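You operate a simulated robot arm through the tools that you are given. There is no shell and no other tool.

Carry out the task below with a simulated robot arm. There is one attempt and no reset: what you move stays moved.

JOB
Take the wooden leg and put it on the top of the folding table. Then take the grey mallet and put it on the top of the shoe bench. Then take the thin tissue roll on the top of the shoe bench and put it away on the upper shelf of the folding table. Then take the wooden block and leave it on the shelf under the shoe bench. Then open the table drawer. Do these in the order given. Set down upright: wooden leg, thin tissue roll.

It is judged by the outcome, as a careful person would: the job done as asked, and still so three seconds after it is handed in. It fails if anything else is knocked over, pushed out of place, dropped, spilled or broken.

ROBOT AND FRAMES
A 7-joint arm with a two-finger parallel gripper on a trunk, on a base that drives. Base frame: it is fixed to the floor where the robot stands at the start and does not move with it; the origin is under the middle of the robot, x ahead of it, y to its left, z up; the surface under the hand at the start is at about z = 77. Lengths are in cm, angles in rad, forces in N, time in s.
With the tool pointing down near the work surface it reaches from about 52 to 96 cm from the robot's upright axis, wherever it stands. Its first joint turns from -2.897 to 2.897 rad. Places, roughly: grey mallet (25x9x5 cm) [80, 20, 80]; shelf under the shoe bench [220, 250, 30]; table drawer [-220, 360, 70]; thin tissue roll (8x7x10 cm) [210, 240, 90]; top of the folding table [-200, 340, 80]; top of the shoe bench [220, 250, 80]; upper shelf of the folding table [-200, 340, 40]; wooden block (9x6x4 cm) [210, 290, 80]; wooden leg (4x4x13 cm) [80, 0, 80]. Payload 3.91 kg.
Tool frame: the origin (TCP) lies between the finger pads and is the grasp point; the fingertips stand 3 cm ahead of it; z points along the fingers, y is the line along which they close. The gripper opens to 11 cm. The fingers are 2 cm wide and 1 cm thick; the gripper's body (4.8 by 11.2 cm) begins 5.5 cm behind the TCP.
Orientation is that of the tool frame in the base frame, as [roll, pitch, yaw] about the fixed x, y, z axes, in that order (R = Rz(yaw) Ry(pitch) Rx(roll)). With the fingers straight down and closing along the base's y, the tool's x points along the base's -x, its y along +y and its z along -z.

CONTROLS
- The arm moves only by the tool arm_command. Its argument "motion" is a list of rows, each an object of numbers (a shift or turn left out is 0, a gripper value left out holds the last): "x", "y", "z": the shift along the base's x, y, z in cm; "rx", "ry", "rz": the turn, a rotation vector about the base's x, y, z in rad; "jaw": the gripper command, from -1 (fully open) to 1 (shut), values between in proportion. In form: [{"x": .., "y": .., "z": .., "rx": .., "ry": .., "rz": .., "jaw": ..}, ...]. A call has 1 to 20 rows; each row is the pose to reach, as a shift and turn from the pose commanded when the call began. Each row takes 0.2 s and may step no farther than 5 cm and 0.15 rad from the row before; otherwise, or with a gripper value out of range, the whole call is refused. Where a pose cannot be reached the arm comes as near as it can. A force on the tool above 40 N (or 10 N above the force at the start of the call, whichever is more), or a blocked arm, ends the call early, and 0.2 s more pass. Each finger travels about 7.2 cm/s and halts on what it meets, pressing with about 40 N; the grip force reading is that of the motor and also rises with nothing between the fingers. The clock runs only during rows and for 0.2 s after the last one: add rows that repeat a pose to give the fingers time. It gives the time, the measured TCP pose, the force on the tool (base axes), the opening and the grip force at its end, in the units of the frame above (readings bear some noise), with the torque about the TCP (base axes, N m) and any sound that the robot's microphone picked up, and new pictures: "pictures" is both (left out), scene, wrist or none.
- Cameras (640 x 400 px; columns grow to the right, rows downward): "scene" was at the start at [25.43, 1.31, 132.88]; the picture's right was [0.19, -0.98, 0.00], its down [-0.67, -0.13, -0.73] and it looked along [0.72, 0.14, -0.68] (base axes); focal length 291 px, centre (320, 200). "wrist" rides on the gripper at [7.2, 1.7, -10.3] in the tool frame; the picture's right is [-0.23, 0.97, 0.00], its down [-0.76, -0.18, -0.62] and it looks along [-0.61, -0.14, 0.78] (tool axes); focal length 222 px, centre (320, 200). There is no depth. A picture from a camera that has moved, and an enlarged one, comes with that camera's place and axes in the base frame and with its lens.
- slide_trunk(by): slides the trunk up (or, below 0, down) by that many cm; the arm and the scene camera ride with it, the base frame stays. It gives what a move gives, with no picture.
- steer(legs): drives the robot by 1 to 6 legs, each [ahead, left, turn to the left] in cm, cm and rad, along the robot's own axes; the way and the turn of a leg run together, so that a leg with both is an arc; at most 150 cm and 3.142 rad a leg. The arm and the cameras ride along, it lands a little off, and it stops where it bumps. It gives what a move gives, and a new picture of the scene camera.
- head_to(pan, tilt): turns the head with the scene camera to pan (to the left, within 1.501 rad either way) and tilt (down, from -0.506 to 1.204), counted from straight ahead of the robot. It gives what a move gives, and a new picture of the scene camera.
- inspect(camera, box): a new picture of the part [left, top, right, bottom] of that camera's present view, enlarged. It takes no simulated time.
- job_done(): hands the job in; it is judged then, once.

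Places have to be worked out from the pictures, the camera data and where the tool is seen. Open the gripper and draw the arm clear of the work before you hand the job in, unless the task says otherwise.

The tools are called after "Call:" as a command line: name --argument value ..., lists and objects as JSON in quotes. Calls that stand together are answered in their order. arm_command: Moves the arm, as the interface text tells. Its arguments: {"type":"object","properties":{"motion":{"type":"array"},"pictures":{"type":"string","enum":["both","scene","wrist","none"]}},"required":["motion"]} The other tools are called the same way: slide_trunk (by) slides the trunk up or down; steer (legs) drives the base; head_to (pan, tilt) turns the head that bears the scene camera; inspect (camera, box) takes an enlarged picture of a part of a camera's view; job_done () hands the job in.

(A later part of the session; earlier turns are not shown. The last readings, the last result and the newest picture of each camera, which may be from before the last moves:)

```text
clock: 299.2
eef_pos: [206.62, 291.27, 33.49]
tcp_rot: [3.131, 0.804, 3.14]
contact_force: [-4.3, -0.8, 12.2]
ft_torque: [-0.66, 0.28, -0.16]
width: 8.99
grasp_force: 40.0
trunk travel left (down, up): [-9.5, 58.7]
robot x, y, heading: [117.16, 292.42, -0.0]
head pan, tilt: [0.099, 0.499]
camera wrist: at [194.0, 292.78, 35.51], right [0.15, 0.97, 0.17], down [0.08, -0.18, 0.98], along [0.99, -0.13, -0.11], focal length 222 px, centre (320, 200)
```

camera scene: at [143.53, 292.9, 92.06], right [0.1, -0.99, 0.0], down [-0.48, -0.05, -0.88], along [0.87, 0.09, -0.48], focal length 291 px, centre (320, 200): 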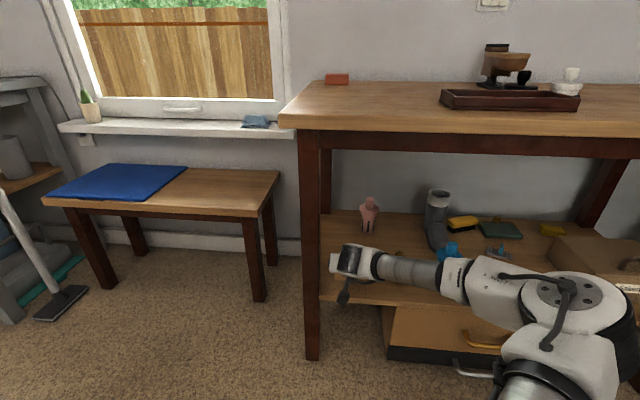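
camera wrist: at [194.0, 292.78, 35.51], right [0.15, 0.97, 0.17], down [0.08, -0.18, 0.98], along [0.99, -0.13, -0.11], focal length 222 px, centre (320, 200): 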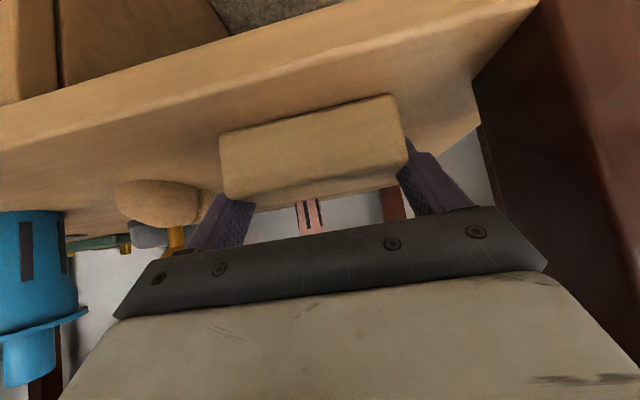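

Contact at z≈33.5. I ease up a touch and open just enough to free the block.

Call:
arm_command --motion '[{"z": 0.15}, {"z": 0.2}, {"z": 0.2, "jaw": -0.68}, {"z": 0.2, "jaw": -0.78}, {"z": 0.2, "jaw": -0.8}, {"z": 0.2, "jaw": -0.8}]' --pictures "wrist"

```text
clock: 300.6
eef_pos: [206.55, 291.36, 33.48]
tcp_rot: [3.13, 0.8, 3.139]
contact_force: [0.2, 0.4, -0.4]
ft_torque: [-0.02, 0.01, 0.02]
width: 9.89
grasp_force: 0.0
trunk travel left (down, up): [-9.5, 58.7]
robot x, y, heading: [116.96, 292.37, 0.005]
head pan, tilt: [0.099, 0.499]
camera wrist: at [193.97, 292.85, 35.52], right [0.15, 0.97, 0.17], down [0.08, -0.19, 0.98], along [0.98, -0.13, -0.11], focal length 222 px, centre (320, 200)
```

wrist: 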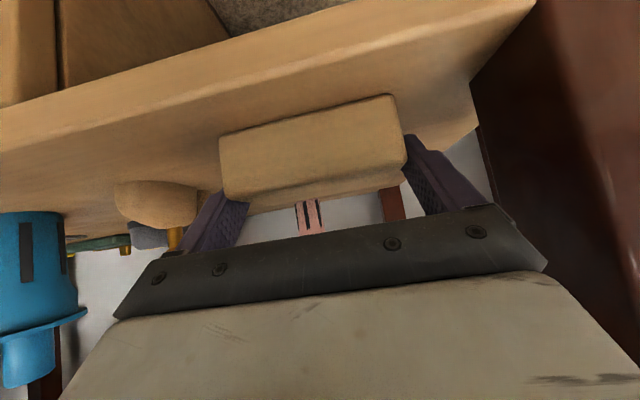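

Freed. I withdraw along the tool axis, up and back.

Call:
arm_command --motion '[{"x": -1.1, "z": 1}, {"x": -2.9, "z": 2.8}, {"x": -5.8, "z": 5.5}, {"x": -8.7, "z": 8.3}, {"x": -12, "z": 10}, {"x": -15, "z": 11}, {"x": -15, "z": 11}]'

Call:
inspect --camera "wrist" --box '[160, 0, 480, 200]'

```text
clock: 302.2
eef_pos: [191.52, 291.02, 44.5]
tcp_rot: [3.129, 0.802, 3.14]
contact_force: [1.2, 0.1, -0.1]
ft_torque: [-0.01, -0.01, 0.0]
width: 9.89
grasp_force: 0.0
trunk travel left (down, up): [-9.5, 58.7]
robot x, y, heading: [117.2, 292.52, -0.002]
head pan, tilt: [0.099, 0.499]
camera scene: at [143.52, 292.9, 92.07], right [0.1, -0.99, 0.0], down [-0.48, -0.05, -0.88], along [0.87, 0.09, -0.48], focal length 291 px, centre (320, 200)
camera wrist: at [178.92, 292.64, 46.54], right [0.15, 0.97, 0.17], down [0.08, -0.19, 0.98], along [0.98, -0.13, -0.11], focal length 222 px, centre (320, 200)
```

scene: 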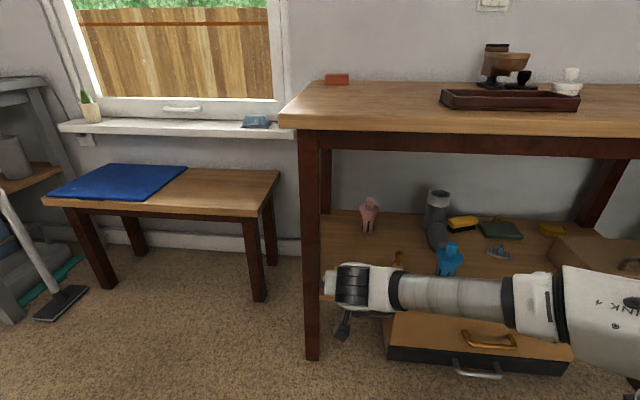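
wrist: 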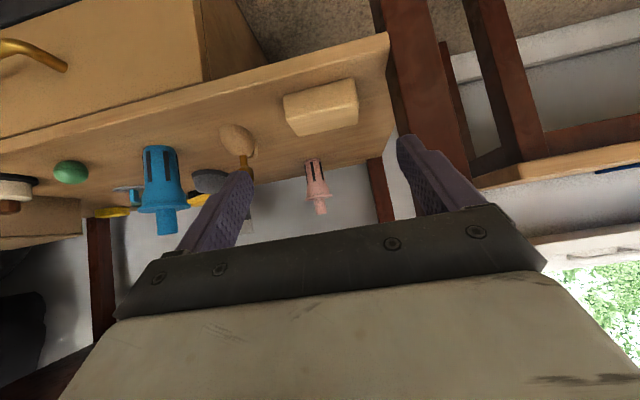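

```text
2.00 times, centred on (320, 100) of wrist
camera zoom: at [178.92, 292.64, 46.54], right [0.15, 0.97, 0.17], down [0.08, -0.19, 0.98], along [0.98, -0.13, -0.11], focal length 444 px, centre (320, 400)
```

zoom: 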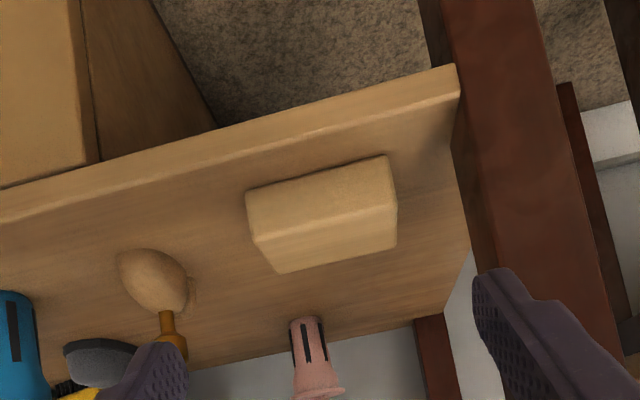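

The block rests on the shelf. Now the drawer: I back out, raise the trunk, and drive to the open floor.

Call:
steer --legs '[[-8, 0, 0], [0, -48, 0]]'

Call:
slide_trunk --by 35

Call:
steer --legs '[[-120, 0, 0], [-40, -15, 0]]'

```text
clock: 307.1
eef_pos: [183.6, 243.14, 44.47]
tcp_rot: [3.13, 0.8, 3.135]
contact_force: [0.5, 1.0, -0.5]
ft_torque: [0.01, 0.05, 0.01]
width: 9.91
grasp_force: 0.0
trunk travel left (down, up): [-9.5, 58.7]
robot x, y, heading: [109.18, 244.94, 0.002]
head pan, tilt: [0.099, 0.499]
camera scene: at [135.53, 245.25, 92.07], right [0.1, -1.0, 0.0], down [-0.48, -0.05, -0.88], along [0.87, 0.09, -0.48], focal length 291 px, centre (320, 200)
```

scene: 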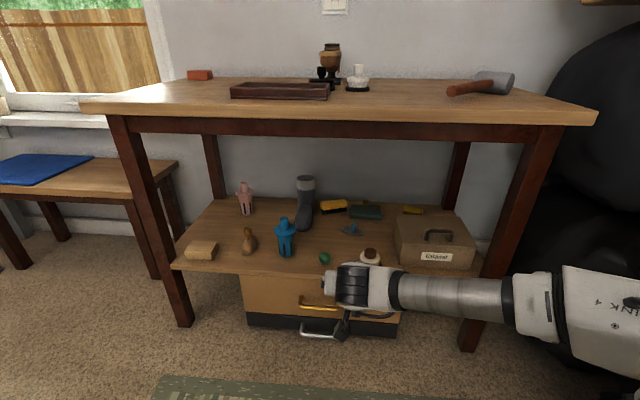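

```text
clock: 310.5
eef_pos: [183.5, 243.09, 79.57]
tcp_rot: [3.13, 0.802, 3.133]
contact_force: [0.2, -0.2, -0.5]
ft_torque: [0.03, -0.02, 0.05]
width: 9.9
grasp_force: 0.1
trunk travel left (down, up): [-44.5, 23.7]
robot x, y, heading: [109.46, 244.16, 0.001]
head pan, tilt: [0.099, 0.499]
```

```text
clock: 318.7
eef_pos: [25.03, 228.14, 79.42]
tcp_rot: [3.13, 0.8, -3.138]
contact_force: [0.2, 0.8, -0.7]
ft_torque: [0.01, 0.02, 0.02]
width: 9.89
grasp_force: 0.0
trunk travel left (down, up): [-44.5, 23.7]
robot x, y, heading: [-49.26, 228.48, 0.013]
head pan, tilt: [0.099, 0.499]
camera scene: at [-22.99, 229.64, 127.07], right [0.11, -0.99, 0.0], down [-0.48, -0.05, -0.88], along [0.87, 0.1, -0.48], focal length 291 px, centre (320, 200)
```

scene: 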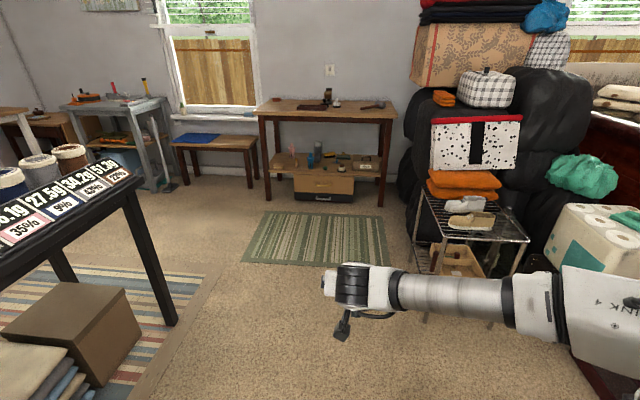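

All in order at the bench. I turn toward the folding table (heading ≈2.36) and look at the drawer.

Call:
steer --legs '[[-15, -10, 0], [0, 0, 2.343]]'

Call:
head_to --pan 0.0 --tilt 0.5

Call:
inspect --camera "scene" --box '[200, 80, 440, 230]'

```text
clock: 326.0
eef_pos: [-116.36, 271.15, 79.46]
tcp_rot: [3.131, 0.801, -0.777]
contact_force: [0.7, 0.2, -0.2]
ft_torque: [-0.03, 0.03, 0.02]
width: 9.9
grasp_force: 0.0
trunk travel left (down, up): [-44.5, 23.7]
robot x, y, heading: [-64.31, 218.54, 2.371]
head pan, tilt: [0.099, 0.499]
camera scene: at [-83.04, 235.64, 127.07], right [0.62, 0.78, 0.0], down [0.37, -0.3, -0.88], along [-0.69, 0.55, -0.48], focal length 291 px, centre (320, 200)
```

scene: 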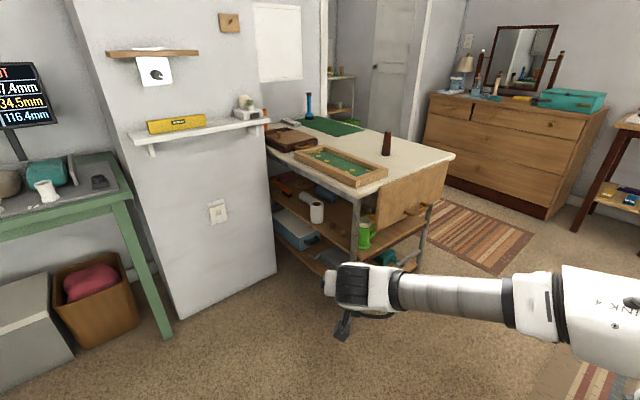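

```text
clock: 326.6
eef_pos: [-116.36, 271.23, 79.34]
tcp_rot: [3.128, 0.801, -0.777]
contact_force: [0.6, -0.1, 0.0]
ft_torque: [-0.02, -0.03, -0.01]
width: 9.89
grasp_force: 0.0
trunk travel left (down, up): [-44.5, 23.7]
robot x, y, heading: [-64.21, 218.6, 2.369]
head pan, tilt: [0.0, 0.499]
camera scene: at [-82.44, 236.32, 127.07], right [0.7, 0.72, 0.0], down [0.34, -0.33, -0.88], along [-0.63, 0.61, -0.48], focal length 291 px, centre (320, 200)
```

scene: 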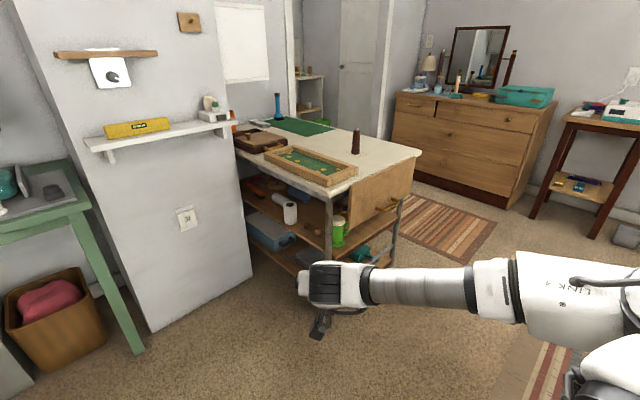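

```text
2.67 times, centred on (320, 155) of scene
camera zoom: at [-82.44, 236.32, 127.07], right [0.7, 0.72, 0.0], down [0.34, -0.33, -0.88], along [-0.63, 0.61, -0.48], focal length 776 px, centre (320, 320)
```

zoom: 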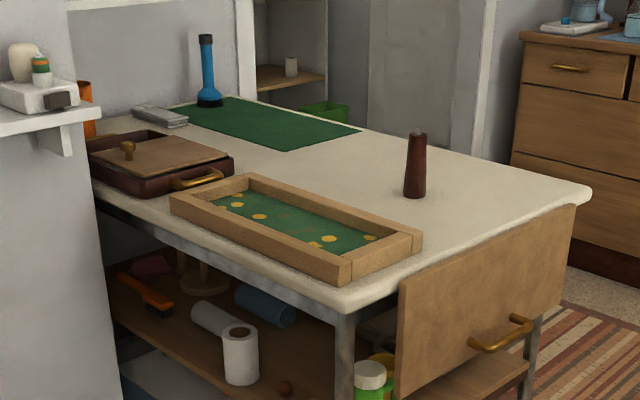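

The drawer front with its brass bar handle is clear; by triangulation the handle's centre is about [-141, 336, 63], the bar along y. I rotate the hand to horizontal here in free space.

Call:
arm_command --motion '[{"rx": 0.09, "ry": 0.092}, {"rx": 0.18, "ry": 0.184}, {"rx": 0.27, "ry": 0.276}, {"rx": 0.36, "ry": 0.368}, {"rx": 0.45, "ry": 0.46}, {"rx": 0.537, "ry": 0.552}, {"rx": 0.537, "ry": 0.552}]'

```text
clock: 328.2
eef_pos: [-116.41, 271.16, 79.36]
tcp_rot: [3.128, 1.124, -0.779]
contact_force: [0.4, 0.0, 0.2]
ft_torque: [0.01, 0.03, 0.0]
width: 9.91
grasp_force: 0.1
out of reach, approached as far as the arm can: row 3, 4, 5, 6, 7
trunk travel left (down, up): [-44.5, 23.7]
robot x, y, heading: [-64.09, 218.7, 2.367]
head pan, tilt: [0.0, 0.499]
camera scene: at [-82.44, 236.33, 127.07], right [0.7, 0.72, 0.0], down [0.34, -0.33, -0.88], along [-0.63, 0.61, -0.48], focal length 291 px, centre (320, 200)
camera wrist: at [-108.64, 261.29, 77.42], right [-0.74, -0.63, 0.21], down [0.29, -0.03, 0.96], along [-0.6, 0.77, 0.21], focal length 222 px, centre (320, 200)
```

scene: 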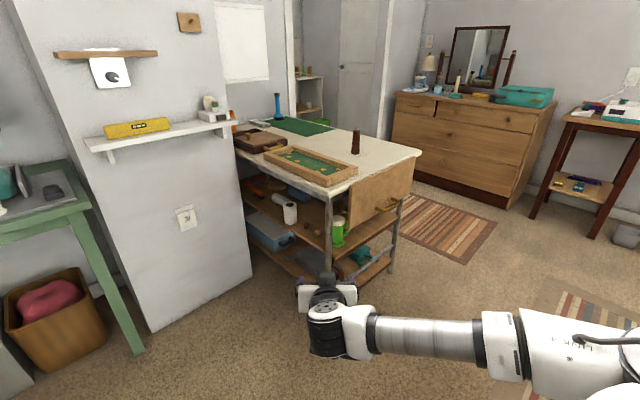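
wrist: 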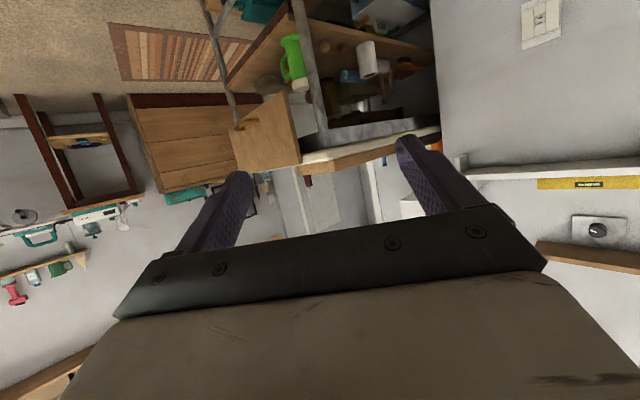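

The pitch reached 1.12 rad, which is enough. Now I roll the hand about its axis so that the fingers close roughly vertically.

Call:
arm_command --motion '[{"rx": 0.092, "ry": -0.09, "rz": 0.062}, {"rx": 0.184, "ry": -0.18, "rz": 0.123}, {"rx": 0.277, "ry": -0.27, "rz": 0.185}, {"rx": 0.37, "ry": -0.36, "rz": 0.246}, {"rx": 0.462, "ry": -0.449, "rz": 0.308}, {"rx": 0.554, "ry": -0.539, "rz": 0.369}, {"rx": 0.647, "ry": -0.629, "rz": 0.431}, {"rx": 0.739, "ry": -0.719, "rz": 0.492}, {"rx": 0.831, "ry": -0.808, "rz": 0.554}, {"rx": 0.924, "ry": -0.898, "rz": 0.616}, {"rx": 1.016, "ry": -0.988, "rz": 0.677}, {"rx": 1.016, "ry": -0.988, "rz": 0.677}]'

```text
clock: 330.9
eef_pos: [-116.29, 271.37, 79.49]
tcp_rot: [-2.025, -0.002, 0.798]
contact_force: [-0.4, 0.5, 1.1]
ft_torque: [-0.02, -0.03, -0.04]
width: 9.89
grasp_force: 0.0
trunk travel left (down, up): [-44.5, 23.7]
robot x, y, heading: [-64.09, 218.65, 2.37]
head pan, tilt: [0.0, 0.499]
camera scene: at [-82.44, 236.33, 127.07], right [0.7, 0.72, 0.0], down [0.34, -0.33, -0.88], along [-0.63, 0.61, -0.48], focal length 291 px, centre (320, 200)
camera wrist: at [-104.18, 269.43, 82.49], right [0.15, -0.46, -0.88], down [-0.19, -0.88, 0.43], along [-0.97, 0.1, -0.22], focal length 222 px, centre (320, 200)
```

scene: 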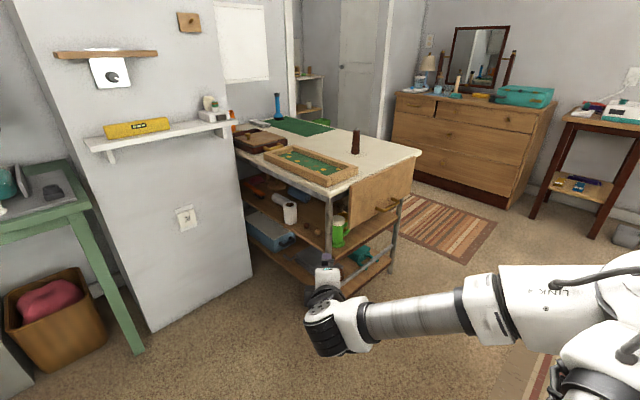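
wrist: 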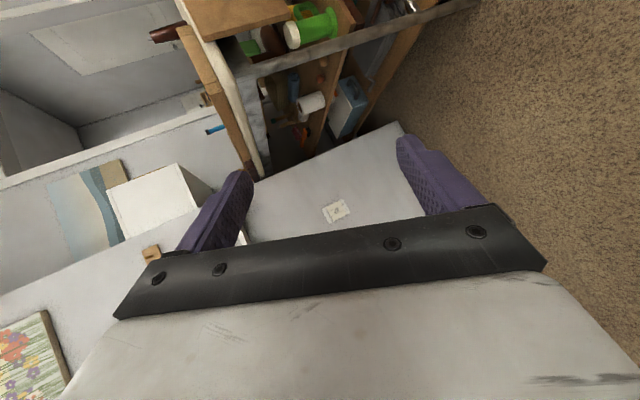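

The fingers now close nearly vertically. I drive toward the handle, stopping short, and lower the trunk.

Call:
steer --legs '[[40, -29, 0]]'

Call:
slide_trunk --by -11

Call:
head_to --pan 0.0 --tilt 0.65

Call:
inspect --camera "wrist" --box '[0, 0, 640, 400]'

```text
clock: 333.8
eef_pos: [-123.0, 321.16, 79.34]
tcp_rot: [-2.025, 0.002, 0.784]
contact_force: [0.1, 0.3, 0.1]
ft_torque: [0.03, 0.01, -0.01]
width: 9.89
grasp_force: 0.1
trunk travel left (down, up): [-44.5, 23.7]
robot x, y, heading: [-71.35, 267.76, 2.362]
head pan, tilt: [0.0, 0.499]
camera scene: at [-89.41, 285.74, 127.06], right [0.7, 0.71, 0.0], down [0.34, -0.34, -0.88], along [-0.62, 0.62, -0.48], focal length 291 px, centre (320, 200)
```

scene: 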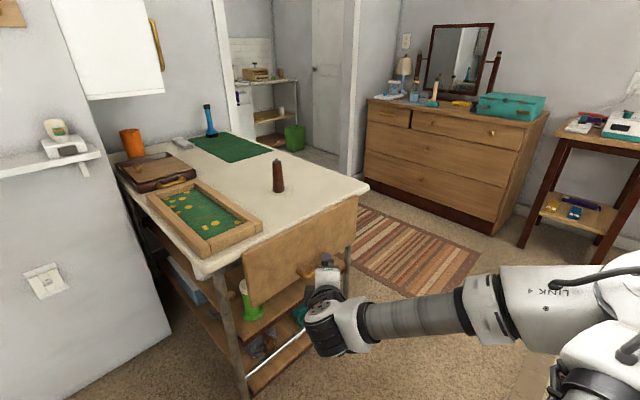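

```text
clock: 335.2
eef_pos: [-122.93, 321.0, 68.41]
tcp_rot: [-2.022, 0.002, 0.786]
contact_force: [0.2, 0.1, 0.6]
ft_torque: [0.01, 0.0, -0.01]
width: 9.9
grasp_force: 0.0
trunk travel left (down, up): [-33.5, 34.7]
robot x, y, heading: [-71.28, 267.95, 2.363]
head pan, tilt: [0.0, 0.499]
```

```text
clock: 335.9
eef_pos: [-123.08, 321.08, 68.42]
tcp_rot: [-2.024, 0.002, 0.784]
contact_force: [-0.2, -1.0, 0.7]
ft_torque: [0.01, -0.03, 0.0]
width: 9.92
grasp_force: 0.0
trunk travel left (down, up): [-33.5, 34.7]
robot x, y, heading: [-71.15, 267.28, 2.363]
head pan, tilt: [0.0, 0.649]
camera scene: at [-89.11, 285.43, 114.73], right [0.7, 0.71, 0.0], down [0.43, -0.43, -0.8], along [-0.57, 0.56, -0.6], focal length 291 px, centre (320, 200)
```

scene: 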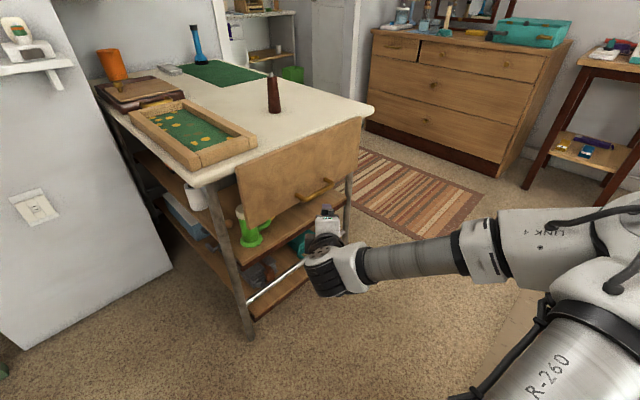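

```text
1.00 times, centred on (320, 200) of wrist (not enlarged: the box is as wide or as high as the picture)
camera zoom: at [-110.8, 319.04, 71.48], right [0.14, -0.46, -0.87], down [-0.2, -0.88, 0.43], along [-0.97, 0.11, -0.21], focal length 222 px, centre (320, 200)
```

zoom: 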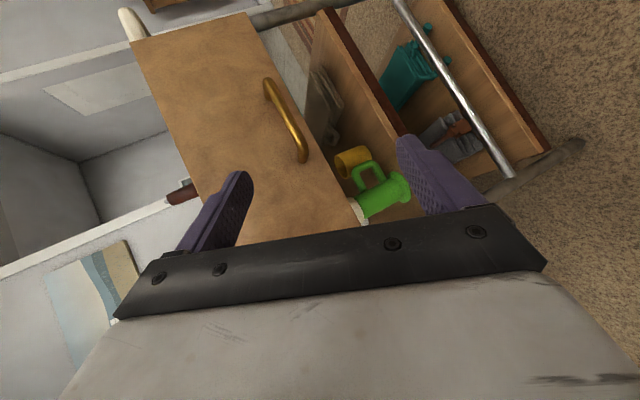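

The handle bar runs from y≈330 to 341 at z≈63.7, x≈−142. I drive the base a bit nearer and set the opening to about 8 cm.

Call:
steer --legs '[[12, 2, 0]]'

Call:
arm_command --motion '[{"jaw": -0.45}, {"jaw": -0.45}]'

```text
clock: 337.1
eef_pos: [-132.67, 327.72, 68.36]
tcp_rot: [-2.024, 0.003, 0.788]
contact_force: [0.1, 0.4, 0.0]
ft_torque: [0.0, 0.0, 0.06]
width: 9.91
grasp_force: 0.0
trunk travel left (down, up): [-33.5, 34.7]
robot x, y, heading: [-80.58, 274.38, 2.363]
head pan, tilt: [0.0, 0.649]
camera scene: at [-98.75, 292.13, 114.73], right [0.7, 0.71, 0.0], down [0.43, -0.42, -0.8], along [-0.57, 0.56, -0.6], focal length 291 px, centre (320, 200)
```

scene: 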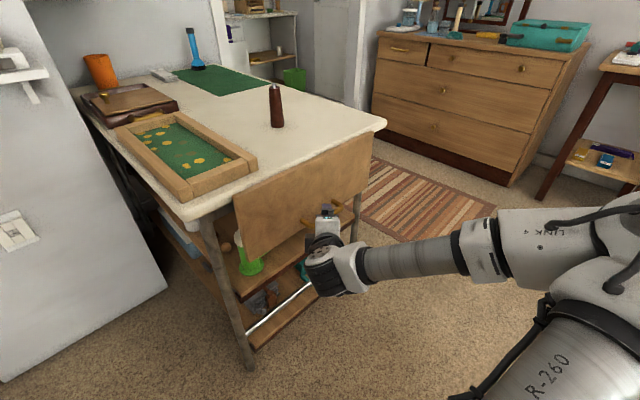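

```text
clock: 337.7
eef_pos: [-132.65, 327.65, 68.53]
tcp_rot: [-2.024, 0.002, 0.789]
contact_force: [0.2, -0.1, 0.5]
ft_torque: [0.01, -0.01, -0.03]
width: 7.97
grasp_force: 0.0
trunk travel left (down, up): [-33.5, 34.7]
robot x, y, heading: [-81.01, 274.55, 2.361]
head pan, tilt: [0.0, 0.649]
camera scene: at [-98.76, 292.13, 114.73], right [0.7, 0.71, 0.0], down [0.43, -0.42, -0.8], along [-0.57, 0.56, -0.6], focal length 291 px, centre (320, 200)
camera wrist: at [-120.53, 325.69, 71.48], right [0.14, -0.46, -0.87], down [-0.19, -0.88, 0.43], along [-0.97, 0.11, -0.21], focal length 222 px, centre (320, 200)
```

scene: 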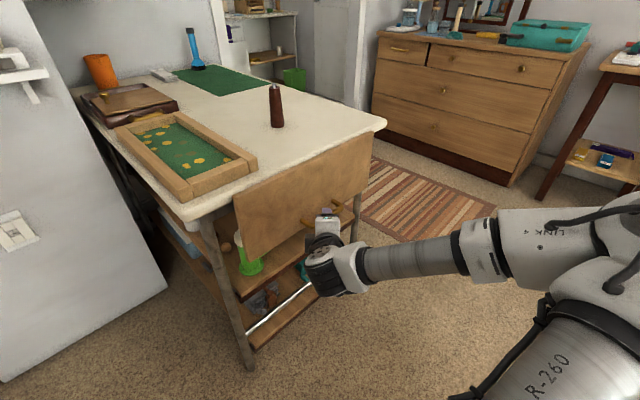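
wrist: 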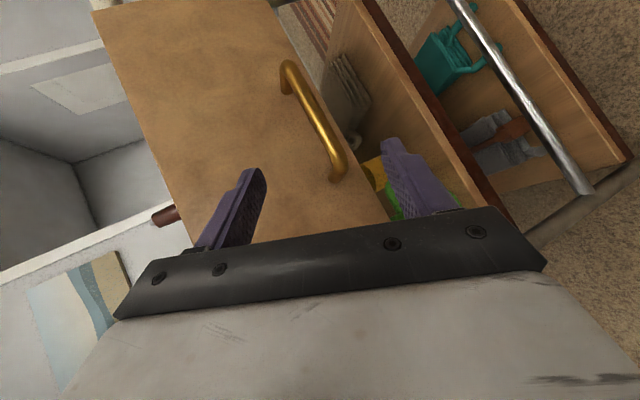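

The bar's centre is about [-142.5, 336.3, 63.2]. I approach 60 % of the way and look.

Call:
arm_command --motion '[{"x": -2, "y": 1.8, "z": -1.1}, {"x": -4, "y": 3.5, "z": -2.2}, {"x": -5.9, "y": 5.2, "z": -3.2}, {"x": -5.9, "y": 5.2, "z": -3.2}]'

```text
clock: 338.7
eef_pos: [-138.66, 332.86, 65.35]
tcp_rot: [-2.026, 0.0, 0.787]
contact_force: [0.5, -0.9, 0.3]
ft_torque: [-0.01, -0.03, 0.02]
width: 7.98
grasp_force: 0.0
trunk travel left (down, up): [-33.5, 34.7]
robot x, y, heading: [-80.53, 274.5, 2.365]
head pan, tilt: [0.0, 0.649]
camera scene: at [-98.76, 292.14, 114.73], right [0.7, 0.71, 0.0], down [0.43, -0.42, -0.8], along [-0.57, 0.56, -0.6], focal length 291 px, centre (320, 200)
camera wrist: at [-126.62, 330.91, 68.33], right [0.14, -0.46, -0.87], down [-0.19, -0.88, 0.43], along [-0.97, 0.11, -0.21], focal length 222 px, centre (320, 200)
```

scene: 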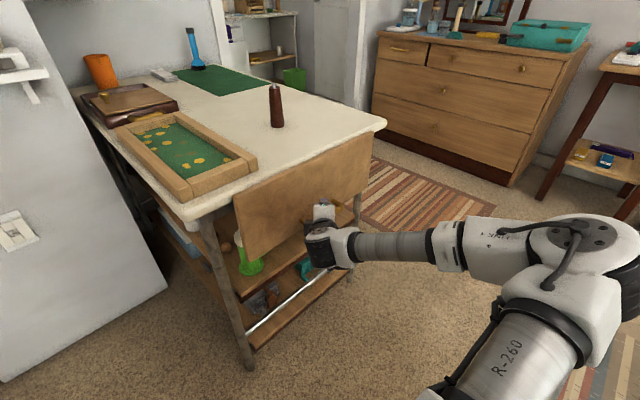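
wrist: 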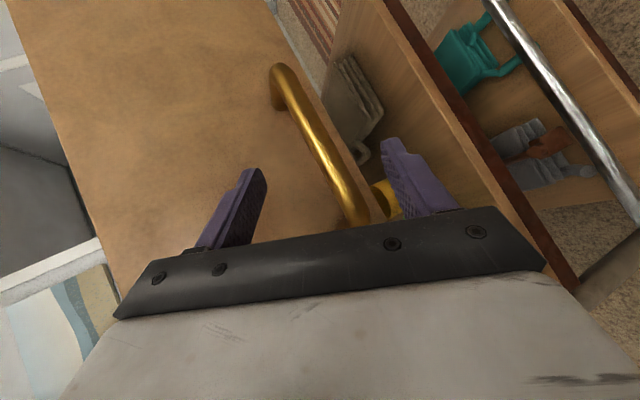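

From the wrist view the bar lies 5.9 cm ahead of the TCP, centred between the fingers. I narrow the opening to about 5.5 cm and advance 5 cm along the tool axis.

Call:
arm_command --motion '[{"jaw": 0}, {"x": -1.1, "y": 1.1, "z": -0.75, "jaw": 0}, {"x": -2.1, "y": 2.1, "z": -1.5, "jaw": 0}, {"x": -3.2, "y": 3.2, "z": -2.2, "jaw": 0}, {"x": -3.2, "y": 3.2, "z": -2.2, "jaw": 0}]'

```text
clock: 339.5
eef_pos: [-140.34, 334.3, 64.06]
tcp_rot: [-2.024, 0.002, 0.788]
contact_force: [11.6, -6.6, 4.5]
ft_torque: [0.23, 0.4, -0.04]
width: 5.42
grasp_force: 0.0
trunk travel left (down, up): [-33.5, 34.7]
robot x, y, heading: [-80.74, 274.45, 2.357]
head pan, tilt: [0.0, 0.649]
stopped in row 3: the force on the tool passed its limit at 55 N (the readings are from after the stop); the commanded pose is now the measured one
camera scene: at [-98.64, 292.08, 114.77], right [0.7, 0.71, 0.0], down [0.43, -0.42, -0.8], along [-0.57, 0.56, -0.6], focal length 291 px, centre (320, 200)
camera wrist: at [-128.2, 332.54, 67.15], right [0.14, -0.46, -0.88], down [-0.19, -0.88, 0.43], along [-0.97, 0.11, -0.21], focal length 222 px, centre (320, 200)
```

scene: 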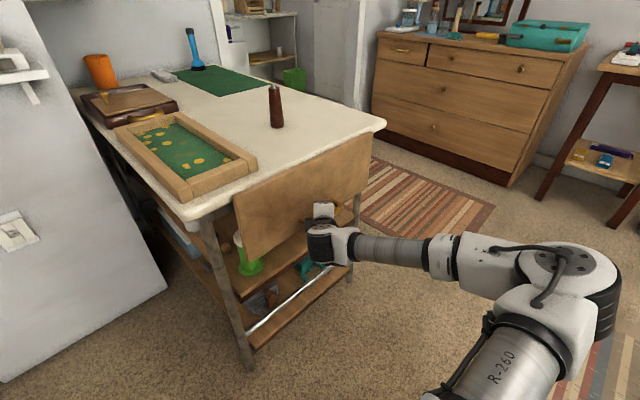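
wrist: 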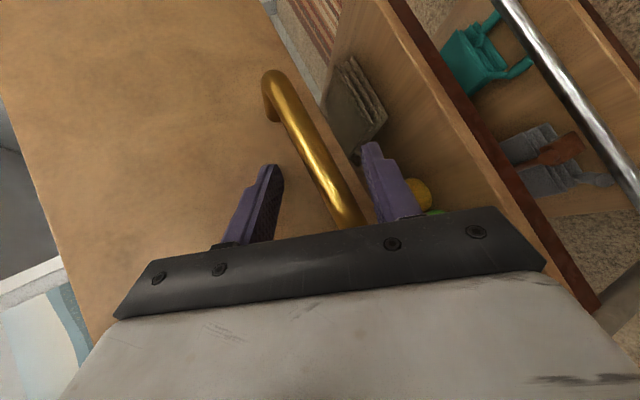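

Something touched early — probably the upper fingertip on the panel. I zoom in to measure the gap between bar and panel.

Call:
inspect --camera "wrist" --box '[200, 40, 440, 240]'

Call:
inspect --camera "scene" --box '[280, 160, 400, 270]'

```text
2.00 times, centred on (320, 140) of wrist
camera zoom: at [-128.2, 332.54, 67.15], right [0.14, -0.46, -0.88], down [-0.19, -0.88, 0.43], along [-0.97, 0.11, -0.21], focal length 444 px, centre (320, 320)
```

zoom: 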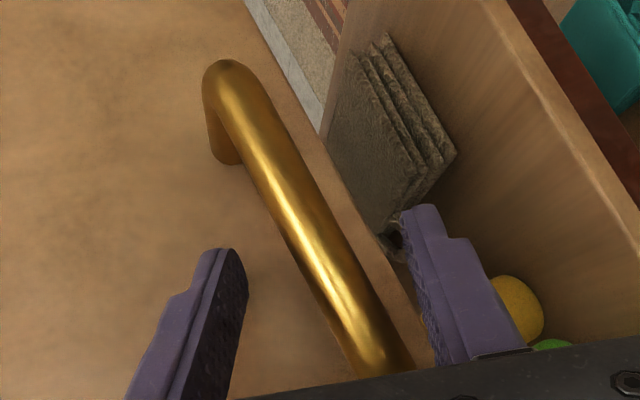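

```text
3.64 times, centred on (340, 215) of scene
camera zoom: at [-98.64, 292.08, 114.77], right [0.7, 0.71, 0.0], down [0.43, -0.42, -0.8], along [-0.57, 0.56, -0.6], focal length 1058 px, centre (247, 146)
```

zoom: 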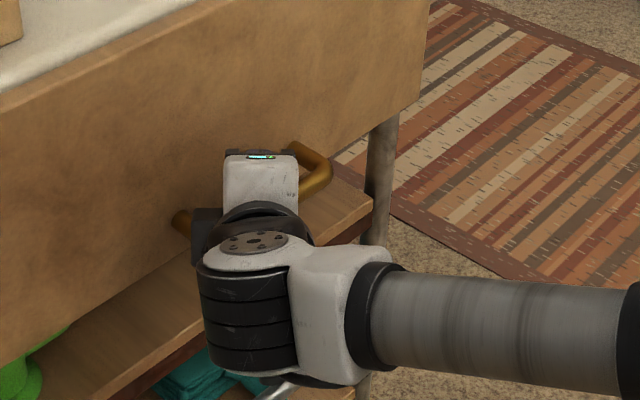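

From the scene view the bar is at x≈−140.5 and the panel at x≈−144.5, so the bar is already between the pads and the tip just touched the panel. I back off 0.4 cm and close on the bar.

Call:
arm_command --motion '[{"x": 0.3, "y": -0.3, "z": 0.1, "jaw": 0}, {"x": 0.3, "y": -0.3, "z": 0.1, "jaw": 0.4}, {"x": 0.3, "y": -0.3, "z": 0.1, "jaw": 0.8}, {"x": 0.3, "y": -0.3, "z": 0.1, "jaw": 1}, {"x": 0.3, "y": -0.3, "z": 0.1, "jaw": 1}, {"x": 0.3, "y": -0.3, "z": 0.1, "jaw": 1}]'

Call:
inspect --camera "wrist" --box '[200, 40, 440, 240]'

```text
clock: 340.8
eef_pos: [-139.95, 334.11, 63.56]
tcp_rot: [-2.037, -0.001, 0.791]
contact_force: [3.1, 1.8, -8.1]
ft_torque: [1.45, -0.03, 1.26]
width: 2.52
grasp_force: 44.9
trunk travel left (down, up): [-33.5, 34.7]
robot x, y, heading: [-80.75, 274.4, 2.362]
head pan, tilt: [0.0, 0.649]
stopped in row 6: the force on the tool passed its limit at 41 N (the readings are from after the stop); the commanded pose is now the measured one
camera scene: at [-98.75, 292.17, 114.75], right [0.7, 0.71, 0.0], down [0.43, -0.43, -0.8], along [-0.57, 0.56, -0.61], focal length 291 px, centre (320, 200)
camera wrist: at [-127.86, 332.21, 66.73], right [0.15, -0.47, -0.87], down [-0.2, -0.88, 0.44], along [-0.97, 0.1, -0.23], focal length 222 px, centre (320, 200)
```

scene: 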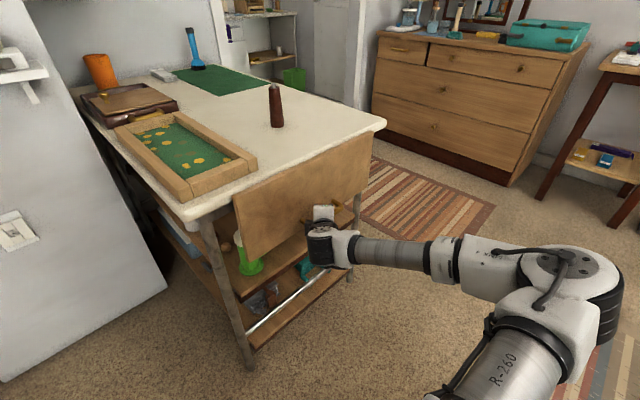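
wrist: 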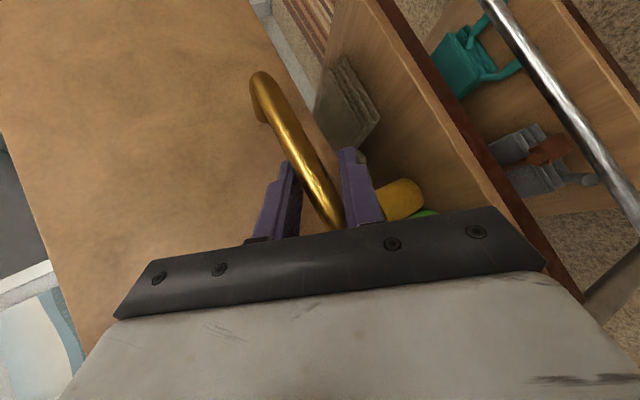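

```text
2.00 times, centred on (320, 140) of wrist
camera zoom: at [-127.86, 332.21, 66.73], right [0.15, -0.47, -0.87], down [-0.2, -0.88, 0.44], along [-0.97, 0.1, -0.23], focal length 444 px, centre (320, 320)
```

zoom: 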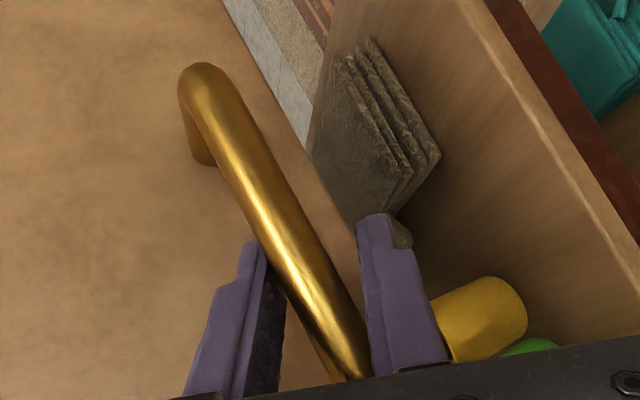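

The bar is gripped (width 2.5, angled). I pull slowly in +x with the arm.

Call:
arm_command --motion '[{"x": 0.5, "jaw": 1}, {"x": 1.2}, {"x": 2}, {"x": 3}, {"x": 4}, {"x": 4}]'

```text
clock: 342.2
eef_pos: [-138.09, 334.05, 64.26]
tcp_rot: [-2.034, 0.002, 0.795]
contact_force: [-12.1, -11.4, 19.1]
ft_torque: [0.79, -0.19, 2.19]
width: 2.53
grasp_force: 45.1
out of reach, approached as far as the arm can: row 3, 4, 5, 6
trunk travel left (down, up): [-33.5, 34.7]
robot x, y, heading: [-80.64, 274.34, 2.365]
head pan, tilt: [0.0, 0.649]
camera scene: at [-98.68, 291.95, 114.8], right [0.7, 0.71, 0.0], down [0.43, -0.42, -0.8], along [-0.57, 0.56, -0.6], focal length 291 px, centre (320, 200)
camera wrist: at [-125.89, 332.25, 67.49], right [0.15, -0.47, -0.87], down [-0.19, -0.88, 0.44], along [-0.97, 0.1, -0.22], focal length 222 px, centre (320, 200)
```

scene: 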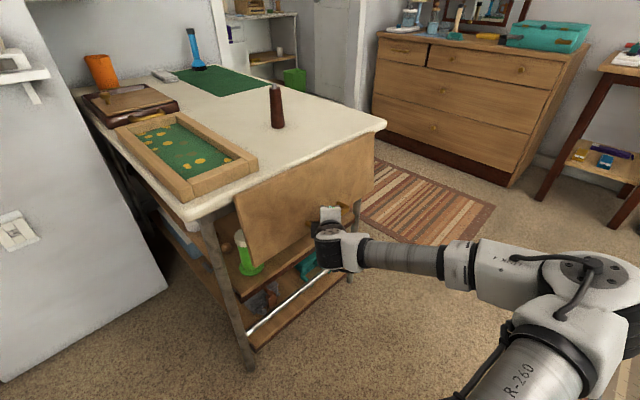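
wrist: 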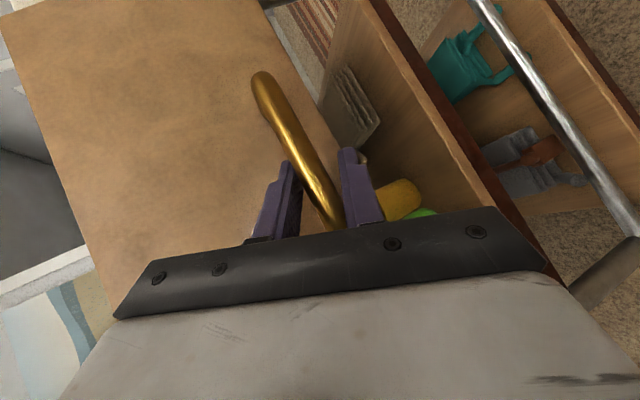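

The drawer slid out about 2 cm, but the arm has hit a joint limit. I pull further by driving the base in +x.

Call:
steer --legs '[[-4.3, -4.2, 0]]'

Call:
inspect --camera "wrist" --box '[0, 0, 640, 400]'

```text
clock: 343.0
eef_pos: [-137.41, 334.22, 64.69]
tcp_rot: [-2.02, -0.002, 0.803]
contact_force: [2.4, -1.6, -2.0]
ft_torque: [1.68, 0.15, 0.46]
width: 2.5
grasp_force: 45.2
trunk travel left (down, up): [-33.5, 34.7]
robot x, y, heading: [-79.59, 274.34, 2.369]
head pan, tilt: [0.0, 0.649]
stopped in leg 1: the force on the tool passed its limit at 46 N (the readings are from after the stop); the commanded pose is now the measured one
camera scene: at [-97.63, 292.06, 114.71], right [0.7, 0.71, 0.0], down [0.43, -0.42, -0.8], along [-0.57, 0.56, -0.6], focal length 291 px, centre (320, 200)
```

scene: 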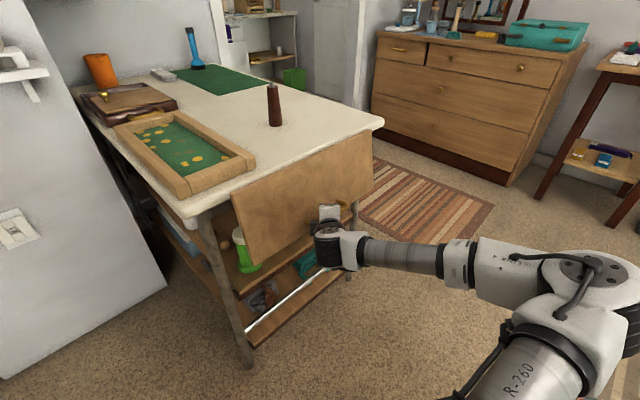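

```text
1.00 times, centred on (320, 200) of wrist (not enlarged: the box is as wide or as high as the picture)
camera zoom: at [-125.14, 332.32, 67.78], right [0.15, -0.46, -0.88], down [-0.18, -0.88, 0.43], along [-0.97, 0.1, -0.21], focal length 222 px, centre (320, 200)
```

zoom: 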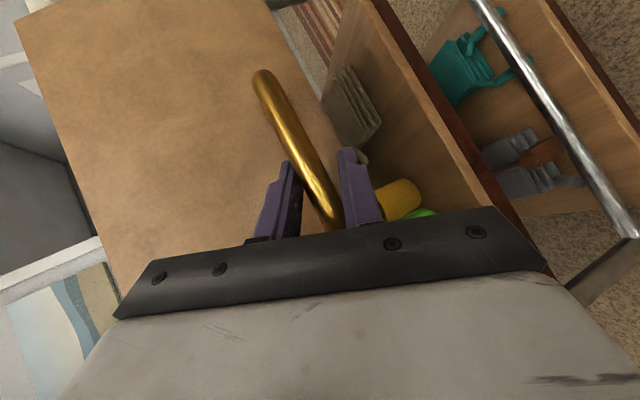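

Progress about 3 cm in total; the force limit stopped the base. I try a shorter, gentler base pull.

Call:
steer --legs '[[-1.4, -1.4, 0]]'

Call:
steer --legs '[[-1.4, -1.4, 0]]'

```text
clock: 344.0
eef_pos: [-135.87, 334.25, 65.57]
tcp_rot: [-2.0, -0.007, 0.815]
contact_force: [1.8, -2.1, -1.3]
ft_torque: [1.66, 0.14, 0.36]
width: 2.42
grasp_force: 44.9
trunk travel left (down, up): [-33.5, 34.7]
robot x, y, heading: [-77.46, 274.6, 2.365]
head pan, tilt: [0.0, 0.649]
stopped in leg 1: the force on the tool passed its limit at 45 N (the readings are from after the stop); the commanded pose is now the measured one
camera scene: at [-95.62, 292.09, 114.71], right [0.7, 0.71, 0.0], down [0.43, -0.42, -0.8], along [-0.57, 0.56, -0.6], focal length 291 px, centre (320, 200)
```

scene: 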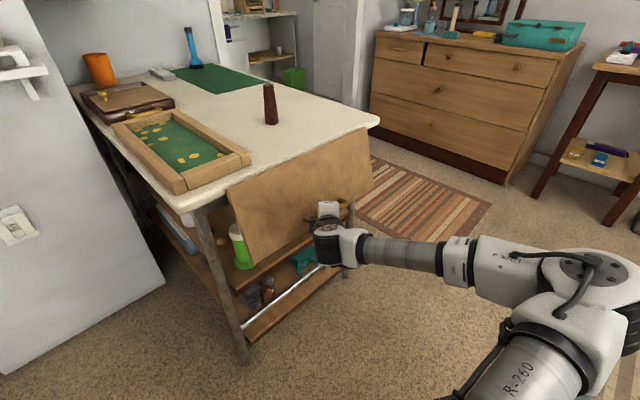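

```text
clock: 344.9
eef_pos: [-134.77, 334.2, 66.53]
tcp_rot: [-1.978, -0.013, 0.825]
contact_force: [1.9, -1.7, -0.9]
ft_torque: [1.62, 0.09, 0.42]
width: 2.3
grasp_force: 44.5
trunk travel left (down, up): [-33.5, 34.7]
robot x, y, heading: [-75.56, 274.36, 2.365]
head pan, tilt: [0.0, 0.649]
stopped in leg 1: the force on the tool passed its limit at 49 N (the readings are from after the stop); the commanded pose is now the measured one
camera scene: at [-93.93, 292.09, 114.72], right [0.7, 0.71, 0.0], down [0.43, -0.42, -0.8], along [-0.57, 0.56, -0.6], focal length 291 px, centre (320, 200)
```

scene: 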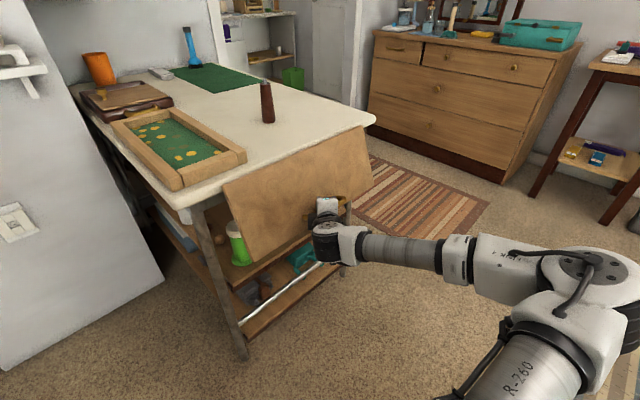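

The hand is rising as it comes out and the panel tilts: this is a hinged drop leaf, not a drawer. The drawer must be elsewhere (listed near [-220, 360, 70], i.e. the far side). I swing the leaf back to where it hung.

Call:
arm_command --motion '[{"x": -0.9, "z": -0.65}, {"x": -1.8, "z": -1.25}, {"x": -2.8, "z": -1.85}, {"x": -3.9, "z": -2.4}, {"x": -4.9, "z": -2.85}, {"x": -5.3, "z": -3}, {"x": -5.3, "z": -3}]'

```text
clock: 346.5
eef_pos: [-134.71, 334.05, 66.51]
tcp_rot: [-1.979, -0.007, 0.823]
contact_force: [-1.4, -0.9, -0.3]
ft_torque: [1.3, -0.04, 1.05]
width: 2.33
grasp_force: 44.4
out of reach, approached as far as the arm can: row 1, 2, 3, 4, 5, 6, 7
trunk travel left (down, up): [-33.5, 34.7]
robot x, y, heading: [-75.65, 274.32, 2.363]
head pan, tilt: [0.0, 0.649]
camera scene: at [-93.94, 292.1, 114.73], right [0.7, 0.71, 0.0], down [0.43, -0.42, -0.8], along [-0.57, 0.56, -0.6], focal length 291 px, centre (320, 200)
camera wrist: at [-122.44, 332.5, 69.21], right [0.13, -0.42, -0.9], down [-0.15, -0.9, 0.4], along [-0.98, 0.08, -0.19], focal length 222 px, centre (320, 200)
```

scene: 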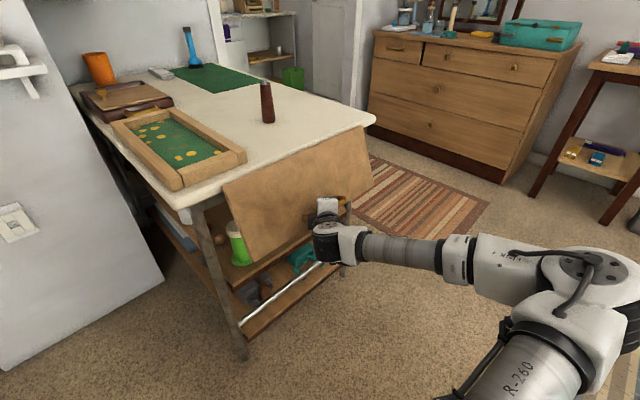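
wrist: 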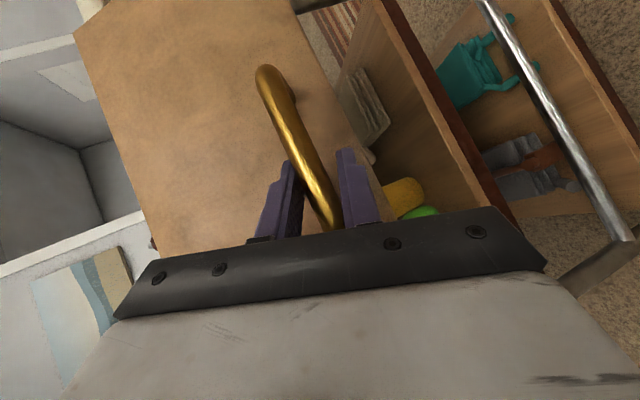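

The arm is at its limit here, so I push back with the base instead, in small moves.

Call:
steer --legs '[[1.5, 1.4, 0]]'

Call:
arm_command --motion '[{"z": -0.5}, {"z": -1}, {"z": -1}]' --pictures "none"

```text
clock: 347.4
eef_pos: [-135.85, 334.15, 65.66]
tcp_rot: [-1.999, -0.01, 0.819]
contact_force: [2.2, 1.2, -3.8]
ft_torque: [1.28, -0.06, 1.04]
width: 2.37
grasp_force: 45.3
trunk travel left (down, up): [-33.5, 34.7]
robot x, y, heading: [-77.79, 274.33, 2.367]
head pan, tilt: [0.0, 0.649]
stopped in leg 1: the force on the tool passed its limit at 45 N (the readings are from after the stop); the commanded pose is now the measured one
camera scene: at [-95.63, 292.13, 114.74], right [0.7, 0.71, 0.0], down [0.43, -0.42, -0.8], along [-0.57, 0.56, -0.6], focal length 291 px, centre (320, 200)
```

scene: 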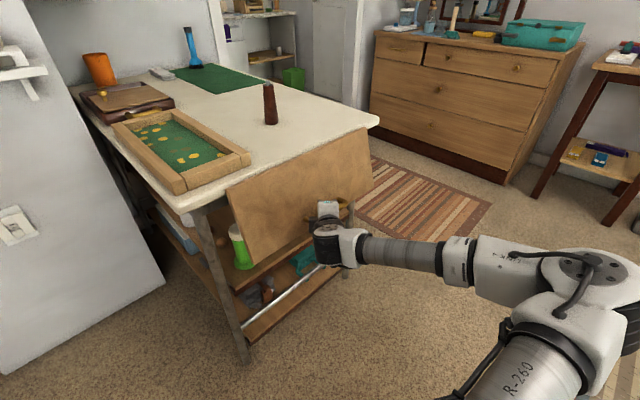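

```text
clock: 348.2
eef_pos: [-135.83, 334.17, 65.63]
tcp_rot: [-1.998, -0.008, 0.817]
contact_force: [2.6, 0.4, -5.8]
ft_torque: [1.42, -0.05, 1.29]
width: 2.38
grasp_force: 45.0
out of reach, approached as far as the arm can: row 1, 2, 3
trunk travel left (down, up): [-33.5, 34.7]
robot x, y, heading: [-77.83, 274.23, 2.365]
head pan, tilt: [0.0, 0.649]
```

Working: the leaf follows the base. I repeat small pushes.

Call:
steer --legs '[[1.5, 1.4, 0]]'

Call:
steer --legs '[[1.3, 1.2, 0]]'

Call:
steer --legs '[[1.0, 0.9, 0]]'

```text
clock: 349.1
eef_pos: [-137.17, 334.13, 64.69]
tcp_rot: [-2.018, -0.011, 0.811]
contact_force: [1.5, 2.2, -4.0]
ft_torque: [1.26, -0.07, 1.17]
width: 2.46
grasp_force: 44.8
trunk travel left (down, up): [-33.5, 34.7]
robot x, y, heading: [-79.43, 274.84, 2.368]
head pan, tilt: [0.0, 0.649]
stopped in leg 1: the force on the tool passed its limit at 45 N (the readings are from after the stop); the commanded pose is now the measured one
camera scene: at [-97.34, 292.19, 114.74], right [0.7, 0.71, 0.0], down [0.43, -0.42, -0.8], along [-0.57, 0.56, -0.6], focal length 291 px, centre (320, 200)
```

scene: 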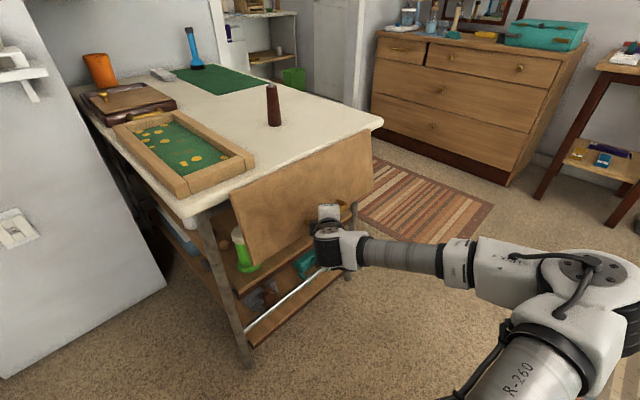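

```text
clock: 350.1
eef_pos: [-138.69, 334.21, 63.96]
tcp_rot: [-2.036, -0.014, 0.808]
contact_force: [1.2, 2.3, -5.7]
ft_torque: [1.32, -0.11, 1.36]
width: 2.49
grasp_force: 45.4
trunk travel left (down, up): [-33.5, 34.7]
robot x, y, heading: [-81.35, 274.62, 2.362]
head pan, tilt: [0.0, 0.649]
stopped in leg 1: the force on the tool passed its limit at 41 N (the readings are from after the stop); the commanded pose is now the measured one
camera scene: at [-99.22, 292.26, 114.74], right [0.7, 0.71, 0.0], down [0.43, -0.42, -0.8], along [-0.57, 0.56, -0.6], focal length 291 px, centre (320, 200)
```

scene: 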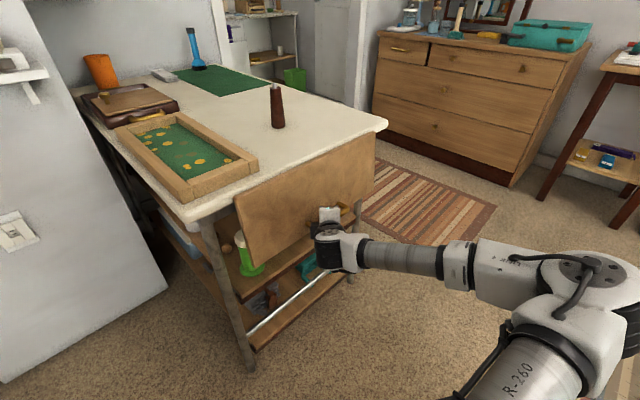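

```text
clock: 350.9
eef_pos: [-139.78, 334.27, 63.52]
tcp_rot: [-2.044, -0.008, 0.806]
contact_force: [11.6, -4.2, -33.3]
ft_torque: [1.36, 0.21, 0.62]
width: 2.54
grasp_force: 45.0
trunk travel left (down, up): [-33.5, 34.7]
robot x, y, heading: [-82.43, 274.45, 2.364]
head pan, tilt: [0.0, 0.649]
camera scene: at [-100.66, 292.44, 114.64], right [0.7, 0.71, 0.0], down [0.43, -0.43, -0.8], along [-0.57, 0.56, -0.61], focal length 291 px, centre (320, 200)
```

scene: 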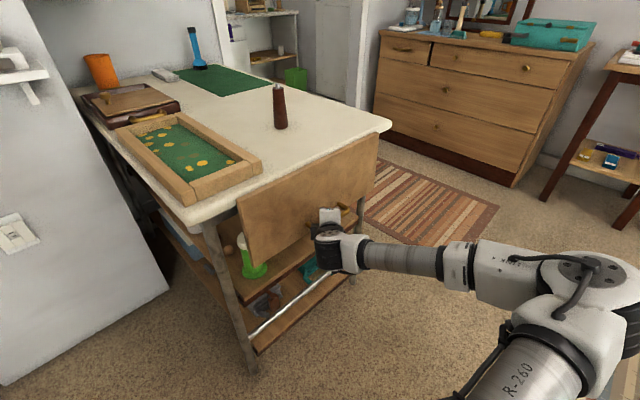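

The leaf hangs where it was (TCP back at the original grip point). I open the fingers and check that the leaf stays.

Call:
arm_command --motion '[{"jaw": 0.4}, {"jaw": 0.1}, {"jaw": -0.1}, {"jaw": -0.1}]'

```text
clock: 351.9
eef_pos: [-139.78, 334.17, 63.75]
tcp_rot: [-2.043, -0.009, 0.805]
contact_force: [-0.1, -0.8, -0.5]
ft_torque: [-0.01, -0.01, -0.02]
width: 6.04
grasp_force: 0.1
trunk travel left (down, up): [-33.5, 34.7]
robot x, y, heading: [-82.51, 274.63, 2.366]
head pan, tilt: [0.0, 0.649]
camera scene: at [-100.53, 292.27, 114.73], right [0.7, 0.71, 0.0], down [0.43, -0.42, -0.8], along [-0.57, 0.56, -0.6], focal length 291 px, centre (320, 200)
camera wrist: at [-127.73, 332.4, 67.01], right [0.17, -0.46, -0.87], down [-0.19, -0.88, 0.43], along [-0.97, 0.09, -0.23], focal length 222 px, centre (320, 200)
```

scene: 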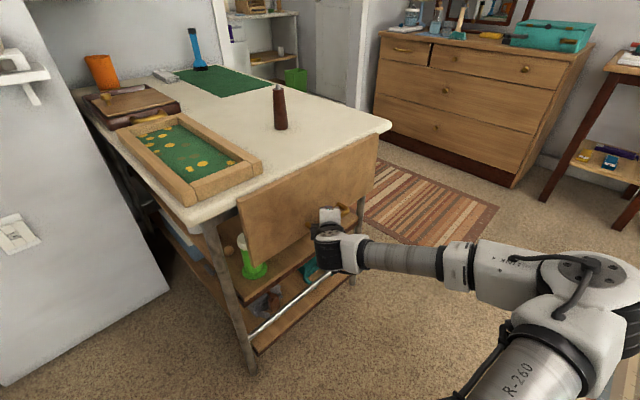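
wrist: 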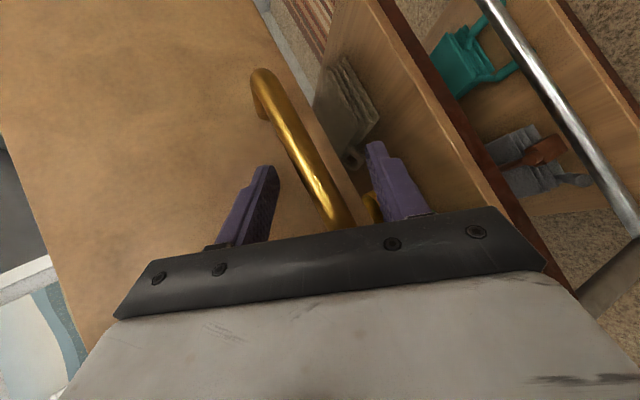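

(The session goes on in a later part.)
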